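You operate a simulated robot arm through the tools that you are given. There is no shell and no other tool.

Carry out the task below with a simulated two-armed robot. There is one attempt and no reset: what you move stays moved.

JOB
Check the yellow sensor at 200 C in well 2 and rack it by its reading.
Fine: its plastic handle stays cool; over 5 C off the block heat goes in the red rack, else the green; switch the sensor tester off after.

Only the result counts: the job must be done as asked and must still hold three seconds after the hand-in. Knocking over, shifting, dropping, spilling or breaking anything else fails it.

ROBOT AND FRAMES
Two 7-joint arms with fingered hands on one trunk that stands fixed in place. Base frame: the origin is at the foot of the trunk, x ahead of it, y to its left, z up; the work surface is at about z = 0.95. Lengths are in m, angles in rad, forces in N, time in s.
The left shoulder is at [0.158, 0.125, 1.157], the right one opposite. With the tool pointing down near the work surface each hand reaches from about 0.56 to 0.94 m from the base axis, measured 20 degrees to its own side. Payload 3.7 kg a hand.
The TCP of each hand is the grasp point between the finger pads, 0.025 m short of the fingertips. In the tool frame z runs along the fingers and y along their closing line. The gripper opens to 0.088 m; its body begins 0.029 m behind the TCP. The gripper is a hand of 5 fingers: y runs from the thumb to the fingers, the wrist lies at [-0.013, -0.097, -0.162] in the tool frame, and closing takes about 1.5 s.
Orientation is that of the tool frame in the base frame, as a unit quaternion [w, x, y, z]. With the fingers straight down and the wrist toward the robot, the tool's x, y and z point along [0, 1, 0], [1, 0, 0] and [0, 0, -1] of the base frame.

CONTROLS
- The arms move only by the tool drive_tool. It takes "left_steps", "right_steps" or both (then of equal length, played together; a hand with none holds still); each is one flat list of numbers, 6 for each row, row after row: the shift along the tool's x, y, z in m, then the turn, a rotation vector about the tool's x, y, z in degrees. In form: [x, y, z, wx, wy, wz, x, y, z, wx, wy, wz, ...]. A call has 1 to 20 rows; each row is the pose to reach, as a shift and turn from the pose commanded when the call began, along the tool's axes at that moment. "left_jaw" and "right_jaw" are, for a hand that has rows, the finger opening in m, from 0 to 0.088, set as the call begins (left out, the last holds). Rows are played at 5 a second. More than 0.05 m and 0.15 rad between two rows, or a gripper value outside its range, and nothing of the call is played. A pose out of reach is approached as far as the arm can. The call stops where the force on the tool passes 40 N (or 10 N more than at its start, if that is more) or the arm is blocked; 0.2 s more then pass. Each finger travels about 0.045 m/s and halts on what it meets, pressing with about 25 N; the grip force reading is that of the motor and also rises with nothing between the fingers. The clock runs only during rows and for 0.2 s after the last one: add rows that repeat a pose to give the fingers time. The reply holds the time, the measured pose of the TCP, the force on the tool along the base axes, the opening and the grip force, in the units named above and with some noise, with the torque about the TCP (base axes, N m) and any sound that the robot's microphone picked up, and new pictures: "show" is both (left out), scene, wrist or none (wrist: the cameras of the hands that moved).
- Cameras (640 x 400 px; columns grow to the right, rows downward): "scene" is now at [0.2662, -0.0216, 1.3195]; the picture's right is [-0.24, -0.97, 0.00], its down [-0.35, 0.09, -0.93] and it looks along [0.91, -0.23, -0.36] (base axes); focal length 214 px, centre (320, 200). "left" rides on the left gripper at [-0.059, -0.079, -0.105] in its tool frame; the picture's right is [-0.73, -0.32, 0.61], its down [0.62, -0.68, 0.38] and it looks along [0.29, 0.66, 0.70] (tool axes); focal length 234 px, centre (320, 200). "right" rides on the right gripper at [0.059, -0.079, -0.105] in its tool frame; the picture's right is [-0.73, 0.32, -0.61], its down [-0.62, -0.68, 0.38] and it looks along [-0.29, 0.66, 0.70] (tool axes); focal length 234 px, centre (320, 200). There is no depth. A picture from a camera that has moved, and an enlarged one, comes with that camera's place and axes in the base frame and with its lens.
- move_column(by): moves the trunk up (or, below 0, down) by that many m; the arms and the scene camera ride with it, the base frame stays. It gives what a move gives, with no picture.
- move_fingers(index, middle, ring, little, thumb_bend, thumb_turn, hand): sets how far each is bent, from 0 (flat) to 100 (curled in); at 30 the hand is open as for a grip, at 70 the pads meet at the TCP. One left out holds its place. A second passes; each finger stops where it meets its share of the squeeze, and holds until it gets a number again. A gripper value or a shape takes the hand back. It gives what a move gives, with no picture; readings hold the bend of each and the force on index, middle, ring, little, thumb and palm. thumb_turn goes from beside the hand (0) to across from the fingers (100), as for a grip.
- hand_shape(shape, hand): the hand has 5 fingers and takes this shape, open, in about a second: jaw (thumb against the fingers, like two jaws); tri (thumb and two fingers); tip (a fingertip pinch); poke (one finger out to press); point (the index stretched); flat (the hand flat); cup (the hand cupped); fist (a fist). The gripper value then closes the fingers along that shape, each until it touches; the sizes above hold for jaw. It gives what a move gives, with no picture.
- turn_head(pan, tilt): turns the head with the scene camera to pan (to the left, within 1.396 rad either way) and tilt (down, from -0.506 to 1.204), counted from straight ahead of the robot (the tilt from the chest, where the trunk bows). It gives what a move gives, and a new picture of the scene camera.
- enlarge(camera, box): a new picture of the part [left, top, right, bottom] of that camera's present view, enlarged. The clock stands still meanwhile.
- job_done(): hands the job in; it is judged then, once.

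Places have to be worked out from the pictures, the camera data and where the tool is seen. Open the grippers and draw the arms clear of the work before you hand the job in, unless the task says otherwise.

The tools are called after "Request:" as name(argument=value, ...) on one line, values as JSON. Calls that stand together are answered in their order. drive_tool: Moves the arms, as the interface text tells. Its arguments: {"type":"object","properties":{"left_steps":{"type":"array","items":{"type":"number"}},"left_jaw":{"type":"number"},"right_steps":{"type":"array","items":{"type":"number"}},"right_jaw":{"type":"number"},"show":{"type":"string","enum":["both","scene","wrist","none"]}},"required":[]} The other tools are called the same way: move_column (by) moves the trunk up or down; hand_shape (shape, hand) gives the hand a shape; move_fingers (index, middle, ring, little, thumb_bend, thumb_turn, hand) moves the fingers one by one; turn_head (pan, tilt) turns the head that bears the scene camera; enlarge (camera, box) takes an enlarged picture of a part of a camera's view; job_done () hands the job in.

At the start:

```text
t: 0.0
left_eef_pos: [0.5571, 0.0882, 1.3902]
left_ee_rot: [0.0, 0.706, 0.708, 0.0]
left_wrist_force: [0.3, 0.3, 0.4]
left_moment: [-0.01, 0.02, 0.01]
left_opening: 0.0876
left_finger_force: 0.1
left_shape: jaw
left_bend: [30.0, 30.0, 30.0, 30.0, 30.0, 98.0]
left_finger forces: [0.0, 0.0, 0.1, 0.0, 0.1, 0.1]
right_eef_pos: [0.4397, -0.4051, 1.3514]
right_ee_rot: [-0.001, 0.707, 0.708, 0.0]
right_wrist_force: [-0.8, 0.5, 0.1]
right_moment: [0.02, -0.03, 0.02]
right_opening: 0.0877
right_finger_force: 0.1
right_shape: jaw
right_bend: [30.0, 30.0, 30.0, 30.0, 30.0, 98.0]
right_finger forces: [0.1, 0.1, 0.0, 0.1, 0.0, 0.0]
trunk travel left (down, up): [-0.178, 0.237]
head pan, tilt (commanded): [-0.246, 0.365]
```

scene: 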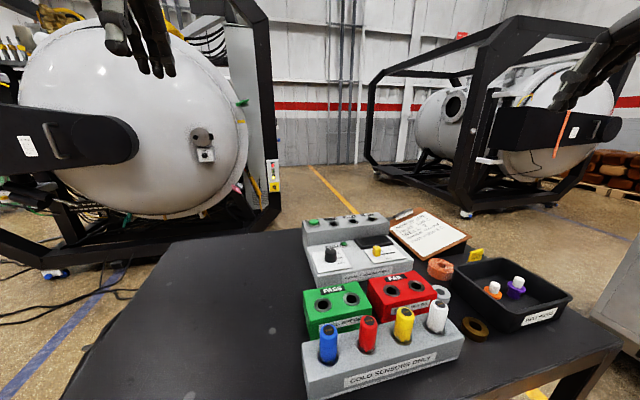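
right: 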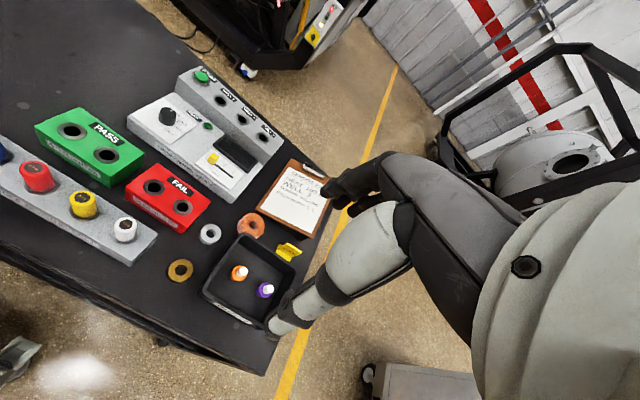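
left: 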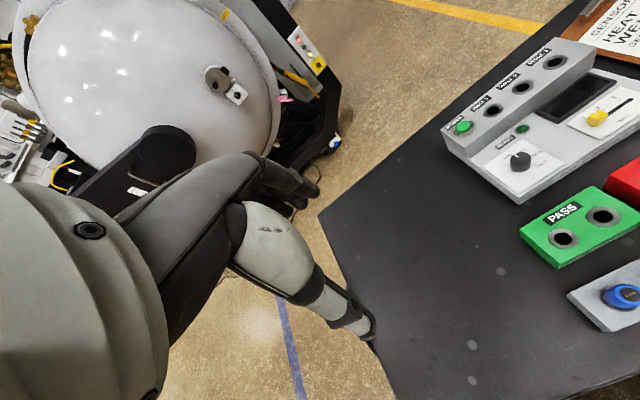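

I'll look closely at the tester, racks and notice before moving anything.

Request:
enlarge(camera="scene", box=[290, 200, 430, 290])

Request:
enlarge(camera="scene", box=[290, 270, 500, 400])

Request:
enlarge(camera="scene", box=[380, 195, 480, 270])

Request:
enlarge(camera="left", box=[420, 20, 640, 220])

Request:
enlarge(camera="right", box=[120, 60, 340, 220])

```text
4.44 times, centred on (360, 245) of scene
camera zoom: at [0.2662, -0.0216, 1.3195], right [-0.24, -0.97, 0.0], down [-0.35, 0.09, -0.93], along [0.91, -0.23, -0.36], focal length 953 px, centre (142, 0)
```

zoom: 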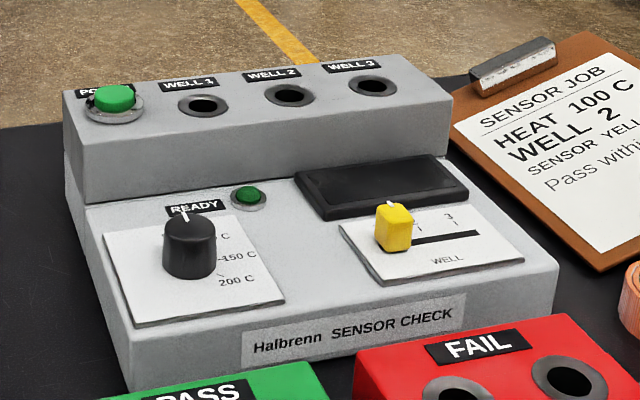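

```text
3.05 times, centred on (395, 335) of scene
camera zoom: at [0.2662, -0.0216, 1.3195], right [-0.24, -0.97, 0.0], down [-0.35, 0.09, -0.93], along [0.91, -0.23, -0.36], focal length 654 px, centre (91, -211)
```

zoom: 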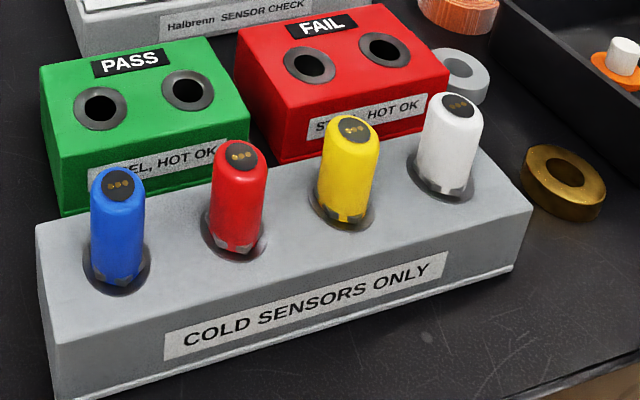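

```text
5.33 times, centred on (430, 232) of scene
camera zoom: at [0.2662, -0.0216, 1.3195], right [-0.24, -0.97, 0.0], down [-0.35, 0.09, -0.93], along [0.91, -0.23, -0.36], focal length 1144 px, centre (-267, 27)
```

zoom: 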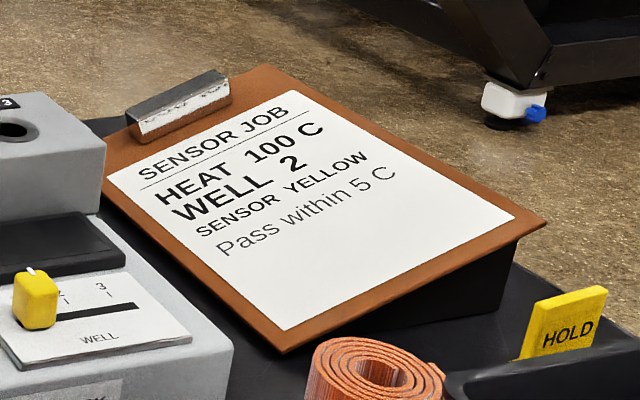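

```text
2.00 times, centred on (530, 120) of left
camera zoom: at [0.4761, 0.0284, 1.4946], right [-0.32, -0.73, -0.61], down [-0.68, 0.62, -0.38], along [0.66, 0.29, -0.7], focal length 468 px, centre (-100, 360)
```

zoom: 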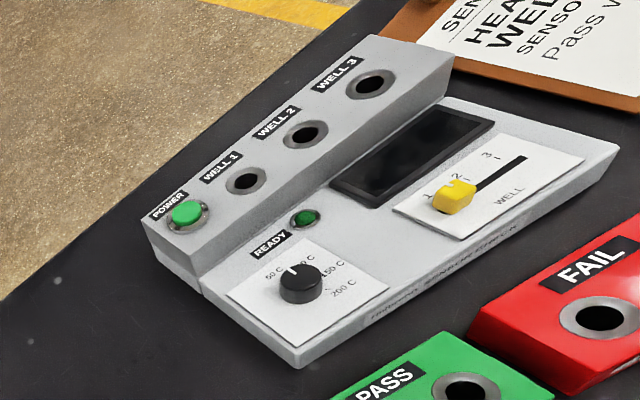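

```text
2.50 times, centred on (230, 140) of right
camera zoom: at [0.3612, -0.3458, 1.4552], right [0.32, -0.73, 0.61], down [-0.68, -0.62, -0.38], along [0.66, -0.29, -0.7], focal length 585 px, centre (545, 350)
```

zoom: 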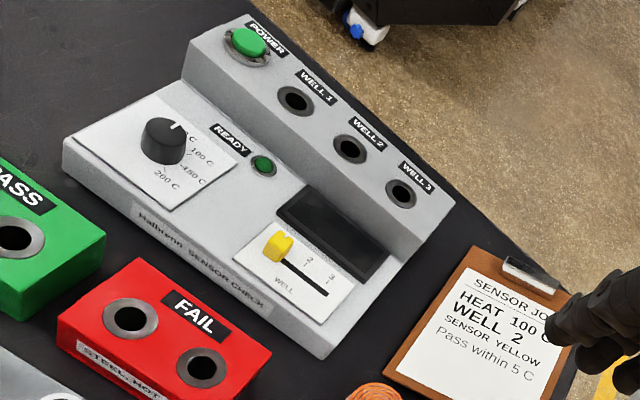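

The job says 200 C; the clipboard says 100 C, but I go by the job as given. The display is dark, so the tester seems off; next I'll tilt the head down to see the whole bench.

Request:
turn_head(pan=-0.35, tilt=0.75)

Request:
enlarge(camera="scene", box=[220, 60, 420, 185])

Request:
enlarge(camera="scene", box=[200, 160, 440, 310])

```text
t: 0.9
left_eef_pos: [0.5563, 0.0871, 1.3893]
left_ee_rot: [0.0, 0.707, 0.708, 0.0]
left_wrist_force: [0.3, -0.7, 0.3]
left_moment: [0.03, -0.03, -0.01]
left_opening: 0.0875
left_finger_force: 0.1
left_shape: jaw
left_bend: [30.0, 30.0, 30.0, 30.0, 30.0, 98.0]
left_finger forces: [0.1, 0.1, 0.0, 0.0, 0.0, 0.1]
right_eef_pos: [0.4401, -0.4056, 1.3507]
right_ee_rot: [0.001, 0.707, 0.707, 0.0]
right_wrist_force: [-0.5, 0.7, 0.3]
right_moment: [-0.01, -0.02, 0.0]
right_opening: 0.088
right_finger_force: 0.1
right_shape: jaw
right_bend: [30.0, 30.0, 30.0, 30.0, 30.0, 98.0]
right_finger forces: [0.1, 0.0, 0.0, 0.0, 0.0, 0.1]
trunk travel left (down, up): [-0.178, 0.237]
head pan, tilt (commanded): [-0.351, 0.75]
camera scene: at [0.2538, -0.0274, 1.2853], right [-0.34, -0.94, 0.0], down [-0.64, 0.23, -0.73], along [0.69, -0.25, -0.68], focal length 214 px, centre (320, 200)
```

scene: 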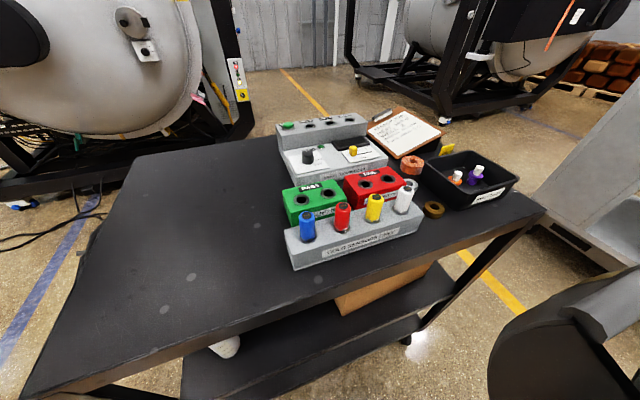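

```text
3.20 times, centred on (320, 122) of scene
camera zoom: at [0.2538, -0.0274, 1.2853], right [-0.34, -0.94, 0.0], down [-0.64, 0.23, -0.73], along [0.69, -0.25, -0.68], focal length 686 px, centre (320, 448)
```

zoom: 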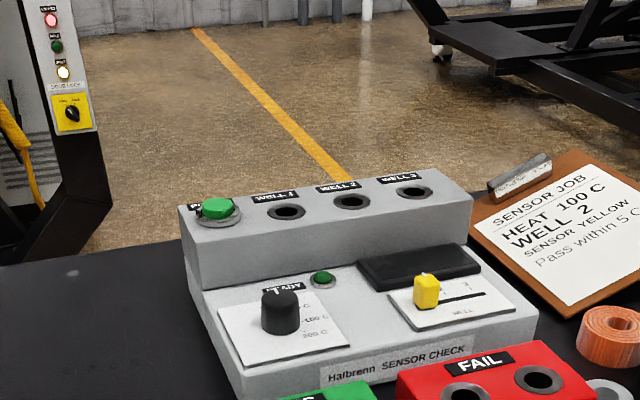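

```text
2.67 times, centred on (320, 235) of scene
camera zoom: at [0.2538, -0.0274, 1.2853], right [-0.34, -0.94, 0.0], down [-0.64, 0.23, -0.73], along [0.69, -0.25, -0.68], focal length 572 px, centre (320, 107)
```

zoom: 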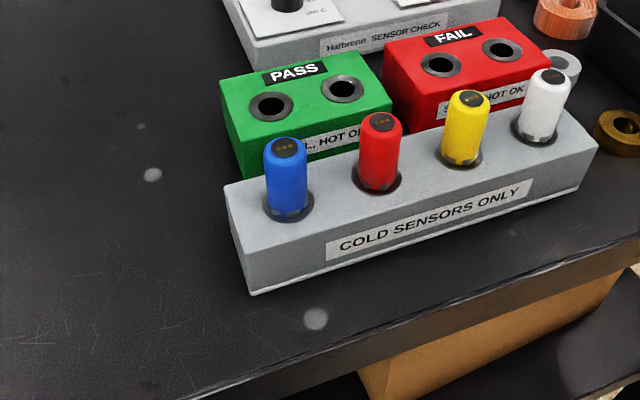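

I'll raise the trunk for a steeper view and a second viewpoint for triangulation; this also gives the right arm room close in.

Request:
move_column(by=0.2)

Request:
enlarge(camera="scene", box=[220, 120, 460, 270])

Request:
enlarge(camera="scene", box=[220, 240, 460, 390])

```text
t: 3.0
left_eef_pos: [0.5563, 0.0878, 1.5899]
left_ee_rot: [0.0, 0.706, 0.708, -0.001]
left_wrist_force: [0.6, 0.7, -0.3]
left_moment: [0.04, -0.02, 0.02]
left_opening: 0.0877
left_finger_force: 0.1
left_shape: jaw
left_bend: [30.0, 30.0, 30.0, 30.0, 30.0, 98.0]
left_finger forces: [0.0, 0.0, 0.0, 0.1, 0.0, 0.0]
right_eef_pos: [0.4404, -0.4053, 1.5503]
right_ee_rot: [0.0, 0.707, 0.707, 0.0]
right_wrist_force: [-0.1, 0.6, 0.8]
right_moment: [-0.02, -0.04, -0.01]
right_opening: 0.088
right_finger_force: 0.0
right_shape: jaw
right_bend: [30.0, 30.0, 30.0, 30.0, 30.0, 98.0]
right_finger forces: [0.0, 0.0, 0.0, 0.0, 0.0, 0.0]
trunk travel left (down, up): [-0.378, 0.037]
head pan, tilt (commanded): [-0.351, 0.75]
```

```text
2.67 times, centred on (340, 195) of scene
camera zoom: at [0.1179, -0.0274, 1.4933], right [-0.34, -0.94, 0.0], down [-0.64, 0.23, -0.73], along [0.69, -0.25, -0.68], focal length 572 px, centre (267, 213)
```

zoom: 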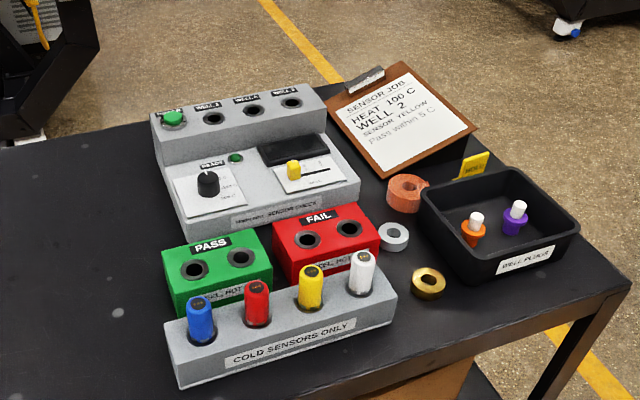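

```text
2.67 times, centred on (340, 315) of scene
camera zoom: at [0.1179, -0.0274, 1.4933], right [-0.34, -0.94, 0.0], down [-0.64, 0.23, -0.73], along [0.69, -0.25, -0.68], focal length 572 px, centre (267, -107)
```

zoom: 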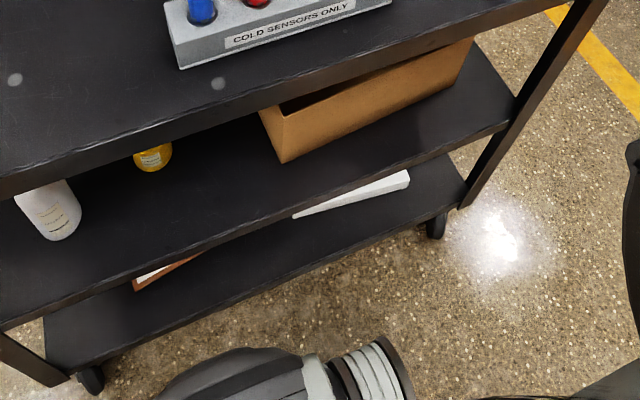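

Triangulating the two head views puts the yellow sensor's top near (0.473, -0.209, 1.043), well 2 near (0.793, -0.253, 1.035), power near (0.802, -0.137, 1.044), the knob near (0.672, -0.150, 1.025) and the slider near (0.674, -0.270, 1.02). I'll enlarge the tester for its scale and settings.

Request:
enlarge(camera="scene", box=[272, 145, 362, 201])

Request:
enlarge(camera="scene", box=[275, 195, 395, 270])

Request:
enlarge(camera="right", box=[0, 40, 320, 240])

Request:
enlarge(camera="left", box=[420, 20, 640, 220])

```text
7.11 times, centred on (317, 173) of scene
camera zoom: at [0.1179, -0.0274, 1.4933], right [-0.34, -0.94, 0.0], down [-0.64, 0.23, -0.73], along [0.69, -0.25, -0.68], focal length 1525 px, centre (341, 392)
```

zoom: 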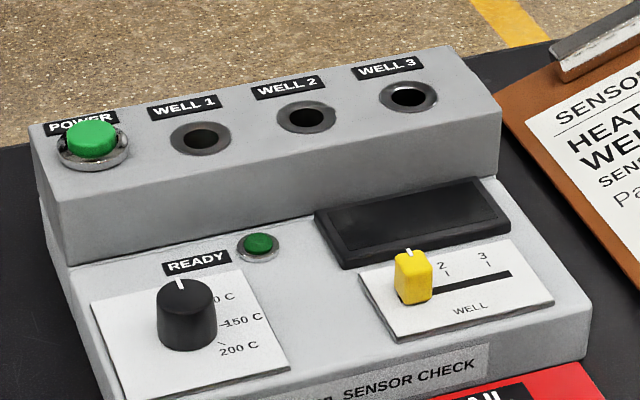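

```text
5.33 times, centred on (335, 232) of scene
camera zoom: at [0.1179, -0.0274, 1.4933], right [-0.34, -0.94, 0.0], down [-0.64, 0.23, -0.73], along [0.69, -0.25, -0.68], focal length 1144 px, centre (240, 27)
```

zoom: 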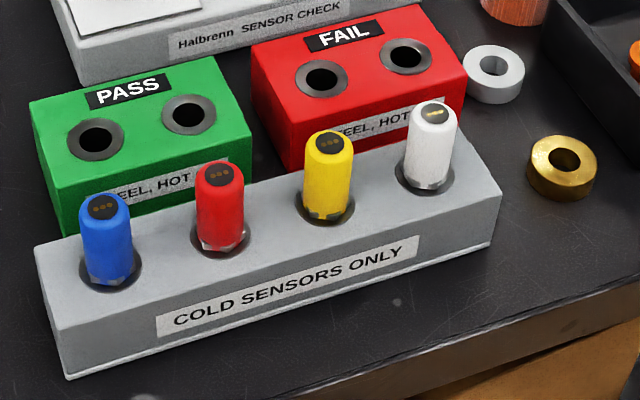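

```text
2.00 times, centred on (160, 140) of right
camera zoom: at [0.3613, -0.3459, 1.655], right [0.32, -0.73, 0.61], down [-0.68, -0.62, -0.38], along [0.66, -0.29, -0.7], focal length 468 px, centre (640, 320)
```

zoom: 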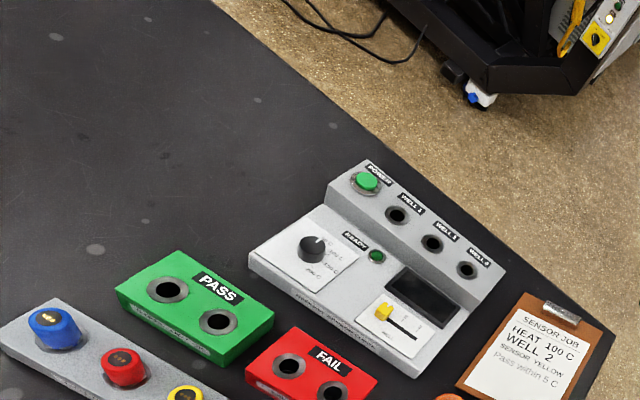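

```text
2.00 times, centred on (530, 120) of left
camera zoom: at [0.4763, 0.0286, 1.6944], right [-0.32, -0.73, -0.61], down [-0.68, 0.62, -0.38], along [0.66, 0.29, -0.7], focal length 468 px, centre (-100, 360)
```

zoom: 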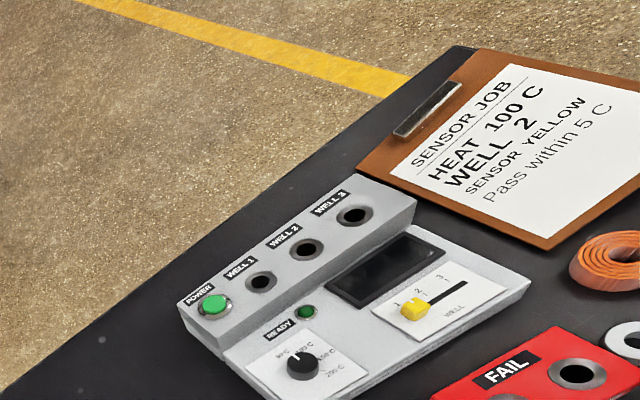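

The slider sits at 1 and the knob points at 50 C (straight away from me, +x). I'll put the right hand in the poke shape and look at where its fingertip lies.

Request:
hand_shape(shape="poke", hand="right")

Request:
enlarge(camera="right", box=[160, 100, 640, 400])

Request:
turn_head(pan=-0.8, tilt=0.3)

```text
t: 3.9
left_eef_pos: [0.5564, 0.0873, 1.59]
left_ee_rot: [0.0, 0.707, 0.707, 0.0]
left_wrist_force: [0.5, -0.4, -0.4]
left_moment: [-0.02, 0.03, 0.01]
left_opening: 0.0875
left_finger_force: 0.0
left_shape: jaw
left_bend: [30.0, 30.0, 30.0, 30.0, 30.0, 98.0]
left_finger forces: [0.0, 0.0, 0.1, 0.0, 0.0, 0.0]
right_eef_pos: [0.4407, -0.4054, 1.5512]
right_ee_rot: [0.001, 0.707, 0.707, 0.0]
right_wrist_force: [0.0, 0.2, 0.1]
right_moment: [-0.01, 0.0, 0.0]
right_opening: 0.0001
right_finger_force: 0.0
right_shape: poke
right_bend: [70.0, 70.0, 99.0, 99.0, 100.0, 100.0]
right_finger forces: [0.0, 0.0, 0.0, 0.0, 0.1, 0.1]
trunk travel left (down, up): [-0.378, 0.037]
head pan, tilt (commanded): [-0.351, 0.75]
```

```text
1.33 times, centred on (400, 250) of right
camera zoom: at [0.3611, -0.3458, 1.6552], right [0.32, -0.73, 0.61], down [-0.68, -0.62, -0.38], along [0.66, -0.29, -0.7], focal length 312 px, centre (213, 133)
```

zoom: 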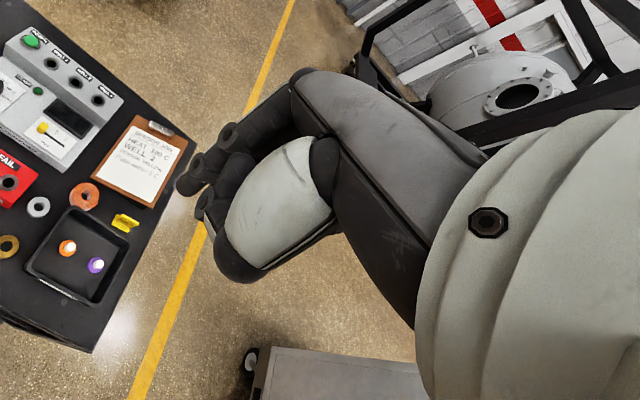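

```text
t: 4.8
left_eef_pos: [0.5559, 0.0872, 1.59]
left_ee_rot: [0.0, 0.707, 0.707, 0.0]
left_wrist_force: [-0.2, -0.4, -0.2]
left_moment: [0.01, -0.02, -0.01]
left_opening: 0.0874
left_finger_force: 0.0
left_shape: jaw
left_bend: [30.0, 30.0, 30.0, 30.0, 30.0, 98.0]
left_finger forces: [0.1, 0.1, 0.0, 0.0, 0.0, 0.0]
right_eef_pos: [0.4394, -0.4047, 1.55]
right_ee_rot: [0.0, 0.707, 0.707, 0.0]
right_wrist_force: [-0.4, 0.3, 0.2]
right_moment: [0.0, -0.01, 0.0]
right_opening: 0.0
right_finger_force: 0.0
right_shape: poke
right_bend: [70.0, 70.0, 99.0, 99.0, 100.0, 100.0]
right_finger forces: [0.1, 0.1, 0.0, 0.0, 0.1, 0.0]
trunk travel left (down, up): [-0.378, 0.037]
head pan, tilt (commanded): [-0.799, 0.3]
camera scene: at [0.1053, -0.0658, 1.5337], right [-0.72, -0.7, 0.0], down [-0.21, 0.21, -0.95], along [0.67, -0.68, -0.3], focal length 214 px, centre (320, 200)
```

scene: 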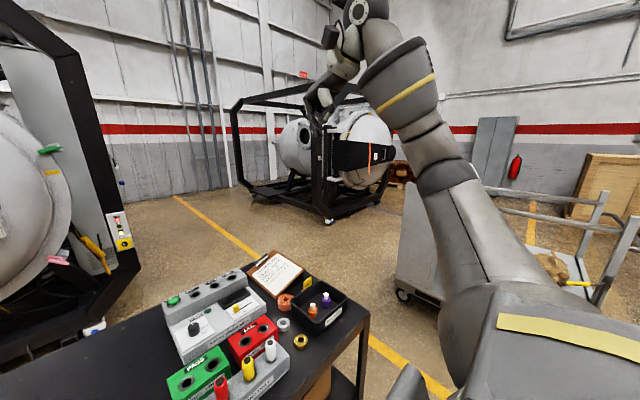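

The poke shape leaves two fingers pointing down near the TCP line. I'll zoom in on the fingertips in the wrist and head views to fix their offset.

Request:
enlarge(camera="right", box=[270, 190, 430, 290])

Request:
enlarge(camera="scene", box=[270, 0, 430, 130])

```text
4.00 times, centred on (350, 240) of right
camera zoom: at [0.3612, -0.3458, 1.6552], right [0.32, -0.73, 0.61], down [-0.68, -0.62, -0.38], along [0.66, -0.29, -0.7], focal length 937 px, centre (200, 40)
```

zoom: 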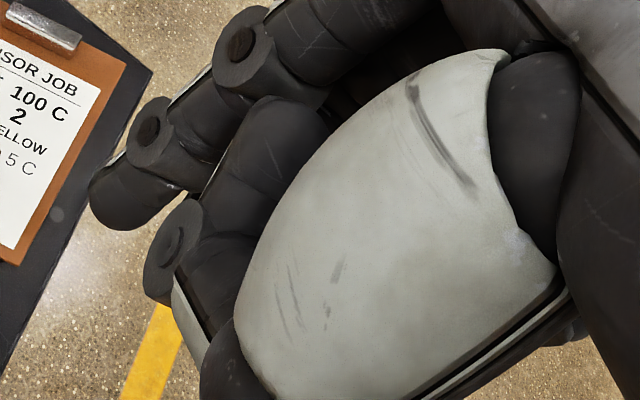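

```text
3.08 times, centred on (350, 65) of scene
camera zoom: at [0.1053, -0.0658, 1.5337], right [-0.72, -0.7, 0.0], down [-0.21, 0.21, -0.95], along [0.67, -0.68, -0.3], focal length 660 px, centre (228, 615)
```

zoom: 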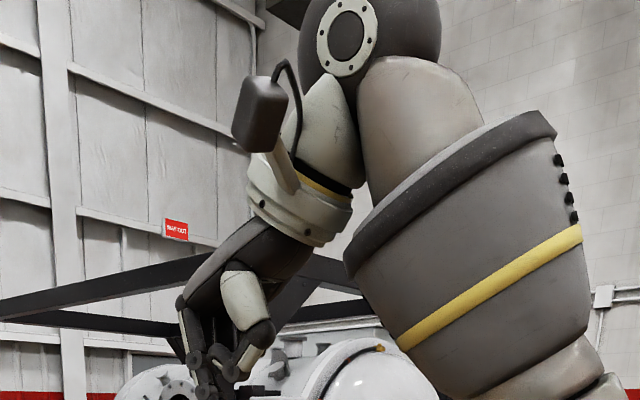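

To have a single clear pressing finger, I'll curl the middle finger too and look again at the index tip.

Request:
move_fingers(hand="right", index=60, middle=100, ring=100, little=100)

Request:
enlarge(camera="right", box=[270, 190, 430, 290])

```text
t: 5.8
left_eef_pos: [0.5561, 0.087, 1.5904]
left_ee_rot: [-0.001, 0.707, 0.707, 0.0]
left_wrist_force: [-0.3, 0.3, 0.2]
left_moment: [-0.01, -0.01, 0.02]
left_opening: 0.088
left_finger_force: 0.2
left_shape: jaw
left_bend: [30.0, 30.0, 30.0, 30.0, 30.0, 98.0]
left_finger forces: [0.1, 0.1, 0.0, 0.0, 0.0, 0.1]
right_eef_pos: [0.4407, -0.4054, 1.5517]
right_ee_rot: [0.0, 0.707, 0.708, 0.0]
right_wrist_force: [-0.1, -0.1, -0.3]
right_moment: [0.0, 0.02, 0.0]
right_opening: 0.0297
right_finger_force: 0.0
right_shape: fingers
right_bend: [60.0, 100.0, 100.0, 100.0, 100.0, 100.0]
right_finger forces: [0.0, 0.1, 0.1, 0.0, 0.0, 0.0]
trunk travel left (down, up): [-0.378, 0.037]
head pan, tilt (commanded): [-0.799, 0.3]
```

```text
4.00 times, centred on (350, 240) of right
camera zoom: at [0.3612, -0.3458, 1.6552], right [0.32, -0.73, 0.61], down [-0.68, -0.62, -0.38], along [0.66, -0.29, -0.7], focal length 937 px, centre (200, 40)
```

zoom: 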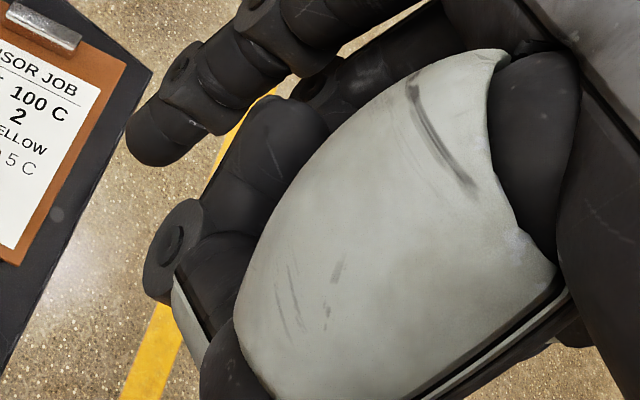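

The index tip sits near tool [0.006, 0, 0.025] at bend 70. I'll set it to 70, then carry the right hand over toward the power button at a safe height.

Request:
move_fingers(hand="right", index=70)

Request:
turn_head(pan=-0.3, tilt=0.7)

Request:
drive_tool(right_steps=[0.019, 0.026, 0.021, 0, 0, 0, 0.037, 0.052, 0.043, 0, 0, 0, 0.056, 0.077, 0.064, 0, 0, 0, 0.075, 0.103, 0.086, 0, 0, 0, 0.094, 0.129, 0.107, 0, 0, 0, 0.112, 0.155, 0.129, 0, 0, 0, 0.131, 0.181, 0.15, 0, 0, 0, 0.15, 0.206, 0.171, 0, 0, 0, 0.168, 0.232, 0.193, 0, 0, 0, 0.187, 0.258, 0.214, 0, 0, 0, 0.206, 0.284, 0.236, 0, 0, 0, 0.225, 0.309, 0.257, 0, 0, 0, 0.243, 0.335, 0.279, 0, 0, 0, 0.262, 0.361, 0.3, 0, 0, 0, 0.262, 0.361, 0.3, 0, 0, 0])

```text
t: 6.8
left_eef_pos: [0.5572, 0.0876, 1.5889]
left_ee_rot: [0.0, 0.707, 0.707, 0.0]
left_wrist_force: [-0.1, 0.2, -0.2]
left_moment: [0.0, 0.01, -0.02]
left_opening: 0.0876
left_finger_force: 0.0
left_shape: jaw
left_bend: [30.0, 30.0, 30.0, 30.0, 30.0, 98.0]
left_finger forces: [0.2, 0.0, 0.1, 0.0, 0.1, 0.1]
right_eef_pos: [0.4393, -0.4047, 1.5508]
right_ee_rot: [0.0, 0.707, 0.708, 0.0]
right_wrist_force: [0.2, -0.1, 0.5]
right_moment: [-0.02, -0.03, -0.02]
right_opening: 0.0239
right_finger_force: 0.0
right_shape: fingers
right_bend: [70.0, 100.0, 100.0, 100.0, 100.0, 100.0]
right_finger forces: [0.0, 0.1, 0.1, 0.0, 0.0, 0.0]
trunk travel left (down, up): [-0.378, 0.037]
head pan, tilt (commanded): [-0.799, 0.3]
```

```text
t: 7.8
left_eef_pos: [0.5557, 0.0879, 1.5903]
left_ee_rot: [0.0, 0.707, 0.708, 0.0]
left_wrist_force: [0.2, 0.9, 1.3]
left_moment: [-0.01, 0.0, -0.01]
left_opening: 0.0874
left_finger_force: 0.1
left_shape: jaw
left_bend: [30.0, 30.0, 30.0, 30.0, 30.0, 98.0]
left_finger forces: [0.0, 0.1, 0.0, 0.0, 0.0, 0.1]
right_eef_pos: [0.4394, -0.4041, 1.55]
right_ee_rot: [0.0, 0.707, 0.707, 0.0]
right_wrist_force: [0.5, 0.3, 0.3]
right_moment: [0.0, 0.02, -0.02]
right_opening: 0.024
right_finger_force: 0.0
right_shape: fingers
right_bend: [70.0, 100.0, 100.0, 100.0, 100.0, 100.0]
right_finger forces: [0.0, 0.1, 0.0, 0.1, 0.0, 0.0]
trunk travel left (down, up): [-0.378, 0.037]
head pan, tilt (commanded): [-0.3, 0.7]
camera scene: at [0.1212, -0.0242, 1.4977], right [-0.3, -0.95, 0.0], down [-0.61, 0.19, -0.77], along [0.73, -0.23, -0.64], focal length 214 px, centre (320, 200)
```

scene: 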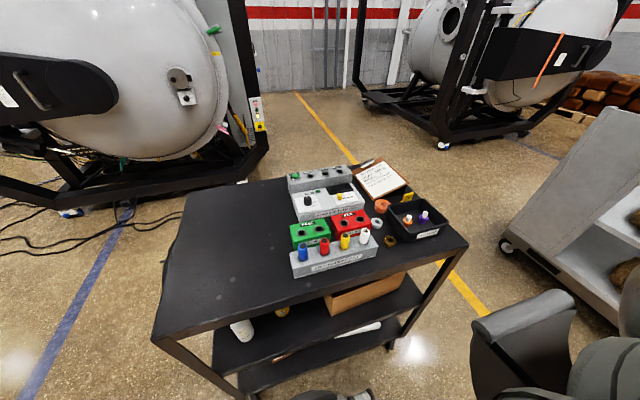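

```text
t: 11.0
left_eef_pos: [0.5565, 0.0861, 1.5892]
left_ee_rot: [0.0, 0.707, 0.707, 0.0]
left_wrist_force: [0.5, -0.1, -0.9]
left_moment: [0.0, 0.01, -0.01]
left_opening: 0.0874
left_finger_force: 0.1
left_shape: jaw
left_bend: [30.0, 30.0, 30.0, 30.0, 30.0, 98.0]
left_finger forces: [0.0, 0.1, 0.1, 0.1, 0.0, 0.0]
right_eef_pos: [0.7853, -0.1447, 1.2482]
right_ee_rot: [0.0, 0.707, 0.707, 0.001]
right_wrist_force: [0.6, 0.3, -0.3]
right_moment: [0.02, -0.01, 0.02]
right_opening: 0.024
right_finger_force: 0.1
right_shape: fingers
right_bend: [70.0, 100.0, 100.0, 100.0, 100.0, 100.0]
right_finger forces: [0.0, 0.0, 0.0, 0.1, 0.1, 0.0]
right hand out of reach, approached as far as the arm can: row 14, 15
trunk travel left (down, up): [-0.378, 0.037]
head pan, tilt (commanded): [-0.3, 0.7]
camera scene: at [0.1213, -0.0246, 1.4976], right [-0.3, -0.96, 0.0], down [-0.62, 0.19, -0.76], along [0.73, -0.23, -0.64], focal length 214 px, centre (320, 200)
camera right: at [0.7072, -0.0853, 1.3524], right [0.32, -0.73, 0.61], down [-0.68, -0.62, -0.38], along [0.66, -0.29, -0.7], focal length 234 px, centre (320, 200)
```

scene: 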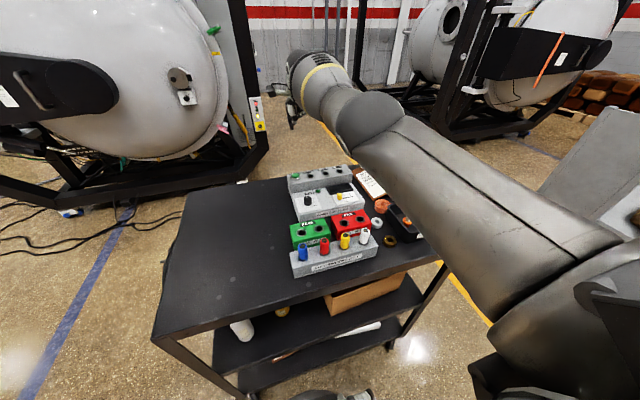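
right: 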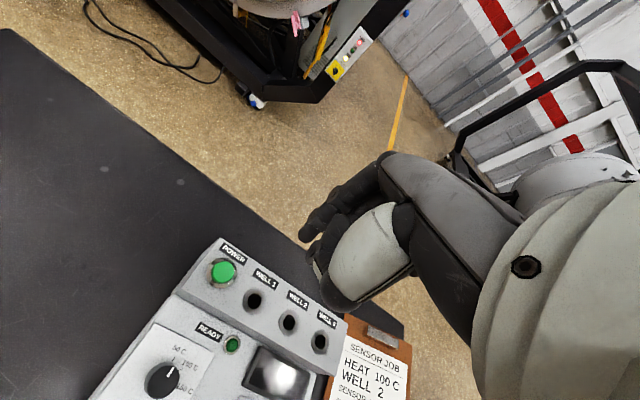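

The target is just out of reach with the trunk up, since it leans back as it rises. I'll lower the trunk partway (the hand still clears the tester), and enlarge the dial view meanwhile.

Request:
enlarge(camera="right", box=[100, 230, 360, 400])

Request:
move_column(by=-0.1)

```text
2.35 times, centred on (230, 315) of right
camera zoom: at [0.7072, -0.0853, 1.3524], right [0.32, -0.73, 0.61], down [-0.68, -0.62, -0.38], along [0.66, -0.29, -0.7], focal length 551 px, centre (532, -71)
```

zoom: 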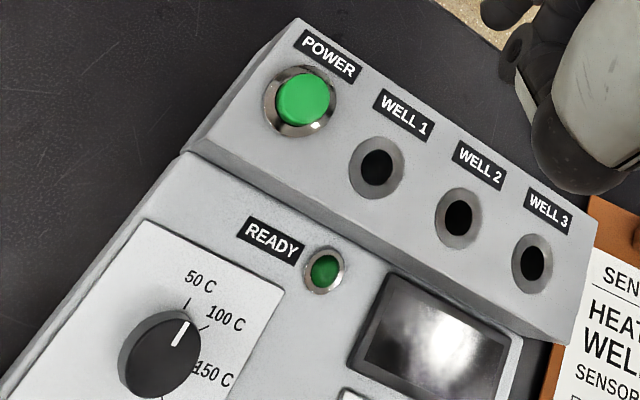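

```text
t: 12.3
left_eef_pos: [0.5559, 0.0869, 1.4912]
left_ee_rot: [0.0, 0.707, 0.708, 0.001]
left_wrist_force: [-0.8, -0.7, 0.1]
left_moment: [-0.02, 0.0, -0.01]
left_opening: 0.0878
left_finger_force: 0.0
left_shape: jaw
left_bend: [30.0, 30.0, 30.0, 30.0, 30.0, 98.0]
left_finger forces: [0.0, 0.0, 0.0, 0.0, 0.0, 0.0]
right_eef_pos: [0.7847, -0.1429, 1.1501]
right_ee_rot: [0.001, 0.708, 0.707, 0.0]
right_wrist_force: [-0.8, 0.5, 0.6]
right_moment: [-0.02, -0.01, 0.03]
right_opening: 0.024
right_finger_force: 0.1
right_shape: fingers
right_bend: [70.0, 100.0, 100.0, 100.0, 100.0, 100.0]
right_finger forces: [0.1, 0.0, 0.0, 0.1, 0.0, 0.1]
trunk travel left (down, up): [-0.278, 0.137]
head pan, tilt (commanded): [-0.3, 0.7]
```

The eef keeps its x,y while the trunk drops. I'll lift the hand 0.1 m and then lower the trunk the remaining 0.1 m.

Request:
drive_tool(right_steps=[0, 0, -0.03, 0, 0, 0, 0, 0, -0.07, 0, 0, 0, 0, 0, -0.1, 0, 0, 0], show="none")

Request:
move_column(by=-0.1)

Request:
enlarge(camera="right", box=[100, 200, 420, 400])

```text
t: 13.1
left_eef_pos: [0.5546, 0.0866, 1.491]
left_ee_rot: [0.001, 0.707, 0.708, -0.001]
left_wrist_force: [-0.4, 0.0, -0.1]
left_moment: [0.0, -0.01, -0.03]
left_opening: 0.0878
left_finger_force: 0.2
left_shape: jaw
left_bend: [30.0, 30.0, 30.0, 30.0, 30.0, 98.0]
left_finger forces: [0.1, 0.1, 0.0, 0.1, 0.0, 0.1]
right_eef_pos: [0.7858, -0.1409, 1.2469]
right_ee_rot: [0.0, 0.707, 0.707, -0.001]
right_wrist_force: [0.0, 0.2, -0.1]
right_moment: [0.01, 0.01, -0.02]
right_opening: 0.0238
right_finger_force: 0.1
right_shape: fingers
right_bend: [70.0, 100.0, 100.0, 100.0, 100.0, 100.0]
right_finger forces: [0.0, 0.1, 0.1, 0.1, 0.0, 0.0]
trunk travel left (down, up): [-0.278, 0.137]
head pan, tilt (commanded): [-0.3, 0.7]
```

```text
t: 14.4
left_eef_pos: [0.5482, 0.0915, 1.395]
left_ee_rot: [0.005, 0.706, 0.708, 0.002]
left_wrist_force: [0.5, -0.1, -0.4]
left_moment: [-0.02, 0.03, -0.02]
left_opening: 0.0877
left_finger_force: 0.1
left_shape: jaw
left_bend: [30.0, 30.0, 30.0, 30.0, 30.0, 98.0]
left_finger forces: [0.0, 0.0, 0.0, 0.1, 0.0, 0.0]
right_eef_pos: [0.7788, -0.1407, 1.1634]
right_ee_rot: [0.007, 0.707, 0.707, 0.006]
right_wrist_force: [-0.2, 0.3, 0.7]
right_moment: [-0.04, 0.04, -0.01]
right_opening: 0.0241
right_finger_force: 0.1
right_shape: fingers
right_bend: [70.0, 100.0, 100.0, 100.0, 100.0, 100.0]
right_finger forces: [0.1, 0.0, 0.0, 0.0, 0.0, 0.0]
trunk travel left (down, up): [-0.178, 0.237]
head pan, tilt (commanded): [-0.3, 0.7]
```

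```text
2.00 times, centred on (260, 300) of right
camera zoom: at [0.6993, -0.0813, 1.2656], right [0.31, -0.72, 0.62], down [-0.67, -0.62, -0.39], along [0.67, -0.29, -0.68], focal length 468 px, centre (440, 0)
```

zoom: 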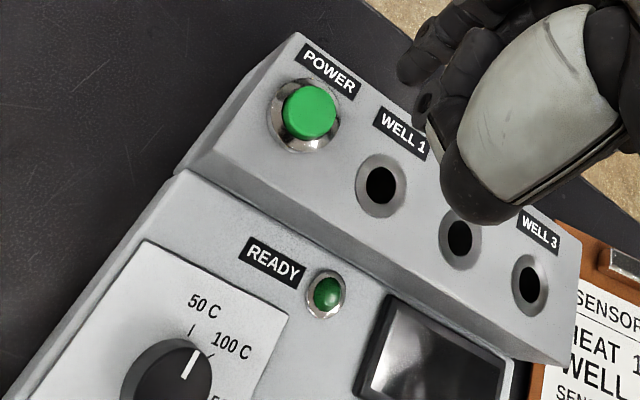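

I'll hold for a moment to let the arm settle and read the pose with the scene view.

Request:
drive_tool(right_steps=[0, 0, 0, 0, 0, 0, 0, 0, 0, 0, 0, 0], show="both")

```text
t: 15.0
left_eef_pos: [0.5484, 0.0909, 1.3932]
left_ee_rot: [0.004, 0.707, 0.708, 0.002]
left_wrist_force: [0.1, -0.2, -0.4]
left_moment: [-0.01, 0.0, 0.0]
left_opening: 0.0875
left_finger_force: 0.0
left_shape: jaw
left_bend: [30.0, 30.0, 30.0, 30.0, 30.0, 98.0]
left_finger forces: [0.0, 0.1, 0.1, 0.0, 0.0, 0.0]
right_eef_pos: [0.7794, -0.1401, 1.1606]
right_ee_rot: [0.006, 0.707, 0.707, 0.005]
right_wrist_force: [-0.4, 0.4, -1.0]
right_moment: [-0.06, -0.04, -0.02]
right_opening: 0.0238
right_finger_force: 0.1
right_shape: fingers
right_bend: [70.0, 100.0, 100.0, 100.0, 100.0, 100.0]
right_finger forces: [0.1, 0.0, 0.1, 0.0, 0.0, 0.1]
trunk travel left (down, up): [-0.178, 0.237]
head pan, tilt (commanded): [-0.3, 0.7]
camera scene: at [0.25, -0.0207, 1.2915], right [-0.3, -0.96, 0.0], down [-0.61, 0.19, -0.77], along [0.73, -0.23, -0.64], focal length 214 px, centre (320, 200)
camera right: at [0.6996, -0.0812, 1.2638], right [0.31, -0.72, 0.61], down [-0.67, -0.62, -0.39], along [0.67, -0.29, -0.68], focal length 234 px, centre (320, 200)
```

scene: 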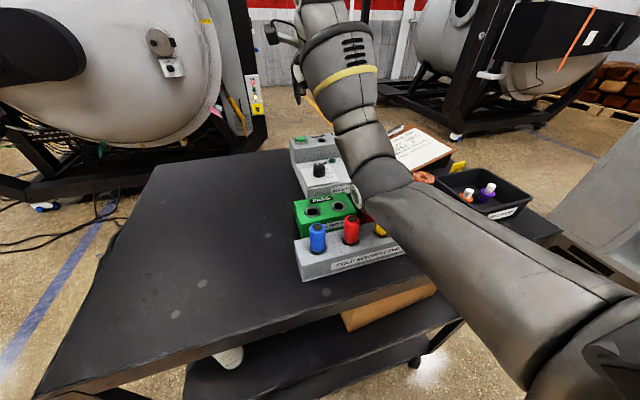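
right: 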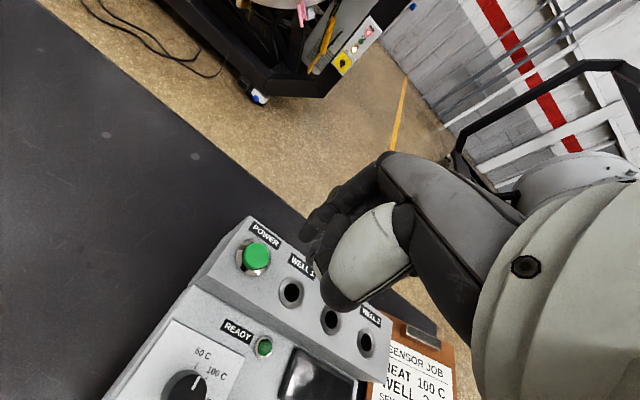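

With the trunk low the elbow hangs close over the sensor rack, so I'll go back up 0.1 m for clearance and look at it again from the head.

Request:
move_column(by=0.1)

Request:
drive_tool(right_steps=[0, 0, 0.02, 0, 0, 0, 0, 0.01, 0.06, 0, 0, 0, 0, 0.017, 0.1, 0, 0, 0, -0.003, 0.022, 0.12, 0, 0, 0, -0.003, 0.022, 0.12, 0, 0, 0], show="both")

```text
t: 16.4
left_eef_pos: [0.5607, 0.0876, 1.4878]
left_ee_rot: [-0.002, 0.706, 0.708, -0.001]
left_wrist_force: [-0.3, -0.7, 0.1]
left_moment: [-0.02, 0.08, 0.01]
left_opening: 0.0877
left_finger_force: 0.1
left_shape: jaw
left_bend: [30.0, 30.0, 30.0, 30.0, 30.0, 98.0]
left_finger forces: [0.1, 0.0, 0.0, 0.1, 0.0, 0.0]
right_eef_pos: [0.7879, -0.1445, 1.2436]
right_ee_rot: [-0.001, 0.707, 0.707, -0.001]
right_wrist_force: [0.9, -0.4, -0.7]
right_moment: [-0.02, 0.03, 0.01]
right_opening: 0.0238
right_finger_force: 0.0
right_shape: fingers
right_bend: [70.0, 100.0, 100.0, 100.0, 100.0, 100.0]
right_finger forces: [0.0, 0.0, 0.1, 0.0, 0.0, 0.1]
trunk travel left (down, up): [-0.278, 0.137]
head pan, tilt (commanded): [-0.3, 0.7]
```

```text
t: 17.6
left_eef_pos: [0.556, 0.0877, 1.4905]
left_ee_rot: [0.001, 0.706, 0.708, -0.001]
left_wrist_force: [0.7, 0.6, 0.4]
left_moment: [-0.04, 0.02, 0.04]
left_opening: 0.0875
left_finger_force: 0.0
left_shape: jaw
left_bend: [30.0, 30.0, 30.0, 30.0, 30.0, 98.0]
left_finger forces: [0.1, 0.1, 0.0, 0.0, 0.0, 0.1]
right_eef_pos: [0.8073, -0.147, 1.1275]
right_ee_rot: [0.0, 0.707, 0.707, 0.0]
right_wrist_force: [-1.0, 0.6, 0.2]
right_moment: [0.0, 0.0, 0.0]
right_opening: 0.0238
right_finger_force: 0.1
right_shape: fingers
right_bend: [70.0, 100.0, 100.0, 100.0, 100.0, 100.0]
right_finger forces: [0.1, 0.0, 0.1, 0.0, 0.0, 0.1]
trunk travel left (down, up): [-0.278, 0.137]
head pan, tilt (commanded): [-0.3, 0.7]
camera scene: at [0.1609, -0.024, 1.3953], right [-0.3, -0.96, 0.0], down [-0.62, 0.19, -0.77], along [0.73, -0.23, -0.64], focal length 214 px, centre (320, 200)
camera right: at [0.7293, -0.0874, 1.2329], right [0.32, -0.73, 0.61], down [-0.68, -0.62, -0.38], along [0.66, -0.29, -0.7], focal length 234 px, centre (320, 200)
```

scene: 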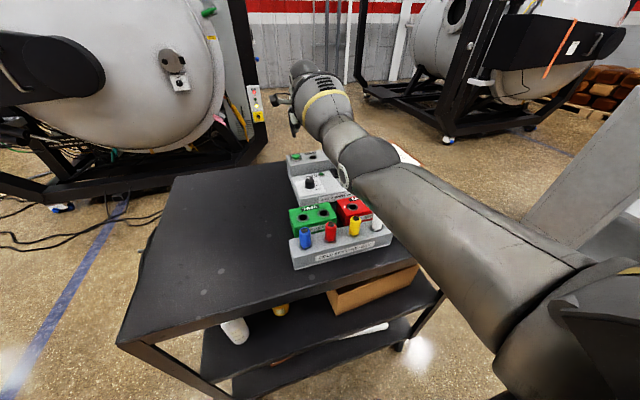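
right: 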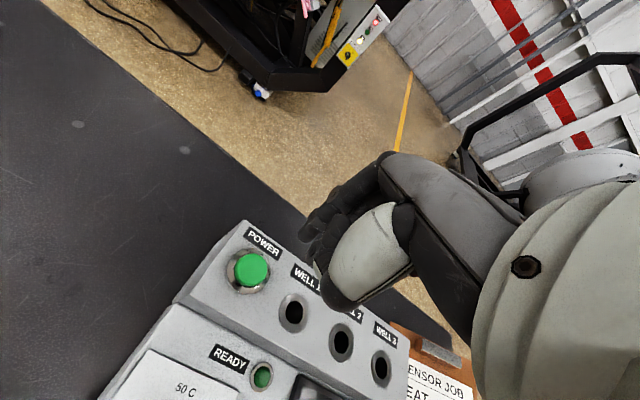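

The wrist view puts the button top at about (0.799, -0.138), agreeing with the earlier fix. I'll align the fingertip over it and come down to about 1 cm above.

Request:
drive_tool(right_steps=[0.004, -0.006, 0.02, 0, 0, 0, 0.004, -0.006, 0.045, 0, 0, 0, 0.004, -0.006, 0.045, 0, 0, 0], show="wrist")

Request:
enlarge(camera="right", box=[200, 160, 420, 300])

Request:
enlarge(camera="scene", box=[250, 50, 400, 210])

```text
t: 18.4
left_eef_pos: [0.5559, 0.0879, 1.4895]
left_ee_rot: [0.0, 0.706, 0.708, 0.0]
left_wrist_force: [0.5, 0.9, -0.1]
left_moment: [-0.02, -0.01, -0.01]
left_opening: 0.0877
left_finger_force: 0.0
left_shape: jaw
left_bend: [30.0, 30.0, 30.0, 30.0, 30.0, 98.0]
left_finger forces: [0.0, 0.0, 0.0, 0.0, 0.0, 0.1]
right_eef_pos: [0.8021, -0.1426, 1.0836]
right_ee_rot: [0.001, 0.707, 0.707, 0.0]
right_wrist_force: [-0.3, -0.5, 0.5]
right_moment: [0.03, -0.03, -0.03]
right_opening: 0.0239
right_finger_force: 0.1
right_shape: fingers
right_bend: [70.0, 100.0, 100.0, 100.0, 100.0, 100.0]
right_finger forces: [0.0, 0.0, 0.0, 0.0, 0.1, 0.0]
trunk travel left (down, up): [-0.278, 0.137]
head pan, tilt (commanded): [-0.3, 0.7]
camera right: at [0.7231, -0.0831, 1.1881], right [0.32, -0.73, 0.61], down [-0.68, -0.62, -0.38], along [0.66, -0.29, -0.7], focal length 234 px, centre (320, 200)
```

right: 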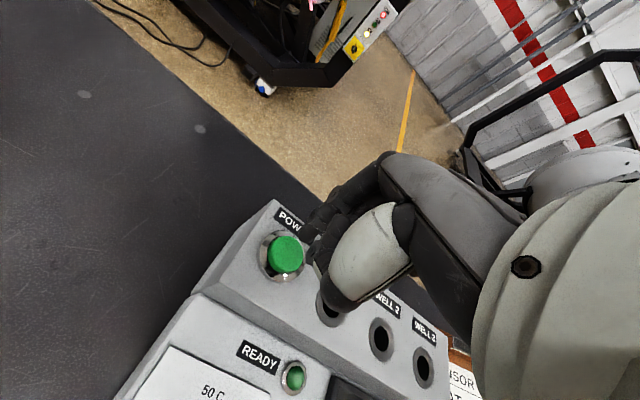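

```text
2.86 times, centred on (310, 230) of right
camera zoom: at [0.7231, -0.0831, 1.1881], right [0.32, -0.73, 0.61], down [-0.68, -0.62, -0.38], along [0.66, -0.29, -0.7], focal length 669 px, centre (349, 114)
```

zoom: 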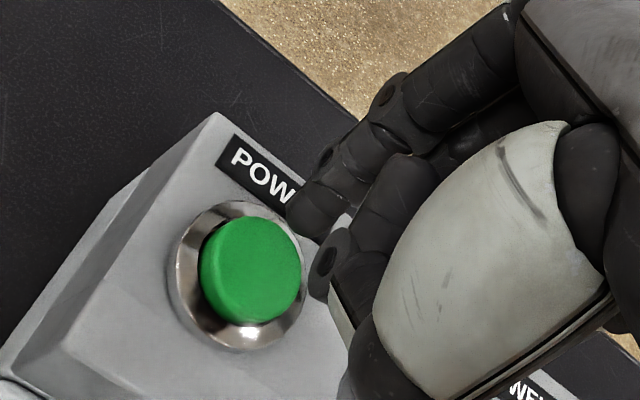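

```text
2.50 times, centred on (325, 130) of scene
camera zoom: at [0.1609, -0.024, 1.3953], right [-0.3, -0.96, 0.0], down [-0.62, 0.19, -0.77], along [0.73, -0.23, -0.64], focal length 536 px, centre (308, 375)
```

zoom: 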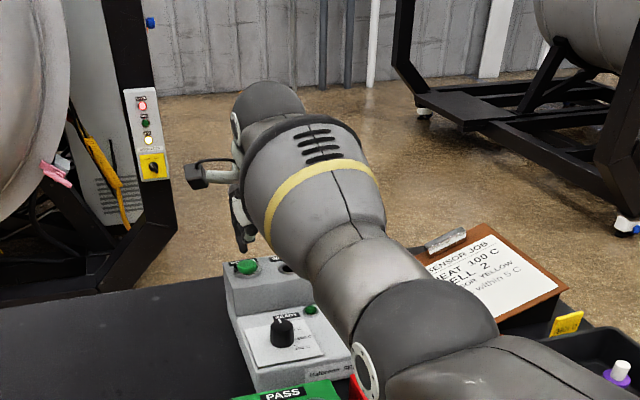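

The tip is near (0.806, -0.137), about 2 cm above the button at (0.798, -0.137). I shift 6 mm nearer and lower in small steps while watching force and display.

Request:
drive_tool(right_steps=[0, -0.006, 0.008, 0, 0, 0, 0, -0.006, 0.014, 0, 0, 0, 0, -0.006, 0.018, 0, 0, 0], show="wrist")

Request:
enlarge(camera="right", box=[200, 160, 420, 300])

```text
t: 19.1
left_eef_pos: [0.5549, 0.0879, 1.4908]
left_ee_rot: [0.0, 0.707, 0.708, -0.001]
left_wrist_force: [0.7, 0.3, -0.5]
left_moment: [0.04, 0.02, 0.05]
left_opening: 0.0875
left_finger_force: 0.1
left_shape: jaw
left_bend: [30.0, 30.0, 30.0, 30.0, 30.0, 98.0]
left_finger forces: [0.0, 0.0, 0.1, 0.0, 0.1, 0.1]
right_eef_pos: [0.7962, -0.142, 1.0683]
right_ee_rot: [0.003, 0.707, 0.707, 0.002]
right_wrist_force: [2.8, 0.3, 10.3]
right_moment: [0.06, -0.15, -0.03]
right_opening: 0.0238
right_finger_force: 5.4
right_shape: fingers
right_bend: [70.0, 100.0, 100.0, 100.0, 100.0, 100.0]
right_finger forces: [10.2, 0.0, 0.0, 0.0, 0.1, 0.0]
trunk travel left (down, up): [-0.278, 0.137]
head pan, tilt (commanded): [-0.3, 0.7]
heard: click
camera right: at [0.7163, -0.0836, 1.1728], right [0.32, -0.73, 0.61], down [-0.68, -0.62, -0.39], along [0.66, -0.29, -0.69], focal length 234 px, centre (320, 200)
```

right: 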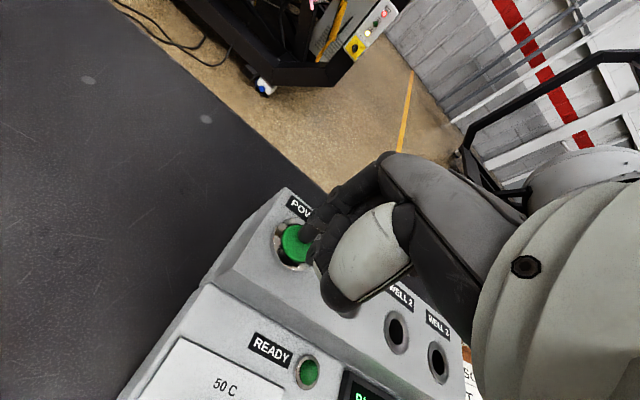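

```text
2.86 times, centred on (310, 230) of right
camera zoom: at [0.7163, -0.0836, 1.1728], right [0.32, -0.73, 0.61], down [-0.68, -0.62, -0.39], along [0.66, -0.29, -0.69], focal length 669 px, centre (349, 114)
```

zoom: 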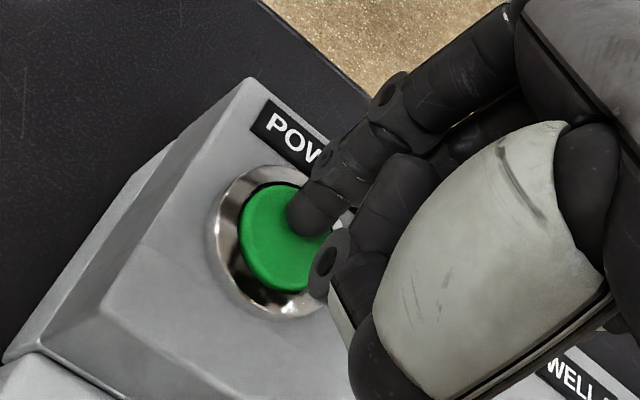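

A click was heard and the display lit up, so it is on. I'll lift off and read the display.

Request:
drive_tool(right_steps=[0, 0, -0.03, 0, 0, 0, 0, 0, -0.07, 0, 0, 0, 0, 0, -0.1, 0, 0, 0, 0, 0, -0.12, 0, 0, 0], show="wrist")

Request:
enlarge(camera="right", box=[140, 220, 400, 400])

```text
t: 20.1
left_eef_pos: [0.5548, 0.0879, 1.4905]
left_ee_rot: [0.0, 0.706, 0.708, 0.0]
left_wrist_force: [-0.3, -0.7, 0.1]
left_moment: [0.04, -0.03, -0.03]
left_opening: 0.0876
left_finger_force: 0.0
left_shape: jaw
left_bend: [30.0, 30.0, 30.0, 30.0, 30.0, 98.0]
left_finger forces: [0.0, 0.1, 0.1, 0.1, 0.0, 0.0]
right_eef_pos: [0.7976, -0.1419, 1.1852]
right_ee_rot: [0.0, 0.707, 0.707, 0.0]
right_wrist_force: [-0.5, -1.1, 0.2]
right_moment: [-0.02, 0.02, 0.02]
right_opening: 0.0242
right_finger_force: 0.1
right_shape: fingers
right_bend: [70.0, 100.0, 100.0, 100.0, 100.0, 100.0]
right_finger forces: [0.1, 0.1, 0.1, 0.0, 0.0, 0.1]
trunk travel left (down, up): [-0.278, 0.137]
head pan, tilt (commanded): [-0.3, 0.7]
camera right: at [0.7177, -0.0832, 1.2904], right [0.32, -0.73, 0.61], down [-0.68, -0.62, -0.38], along [0.66, -0.29, -0.7], focal length 234 px, centre (320, 200)
```

right: 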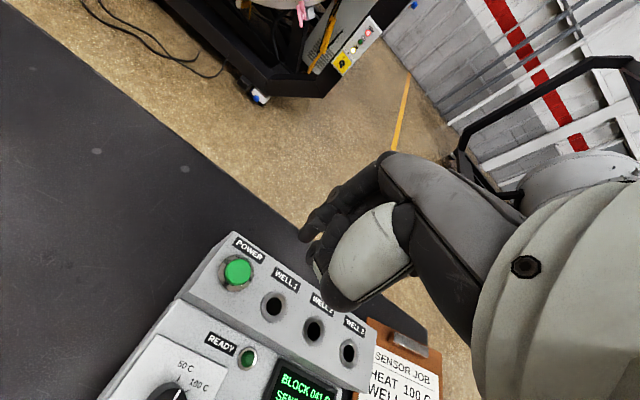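

```text
2.22 times, centred on (270, 310) of right
camera zoom: at [0.7177, -0.0832, 1.2904], right [0.32, -0.73, 0.61], down [-0.68, -0.62, -0.38], along [0.66, -0.29, -0.7], focal length 520 px, centre (431, -44)
```

zoom: 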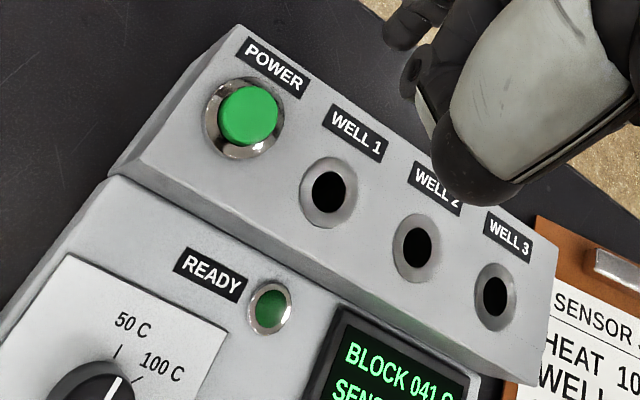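

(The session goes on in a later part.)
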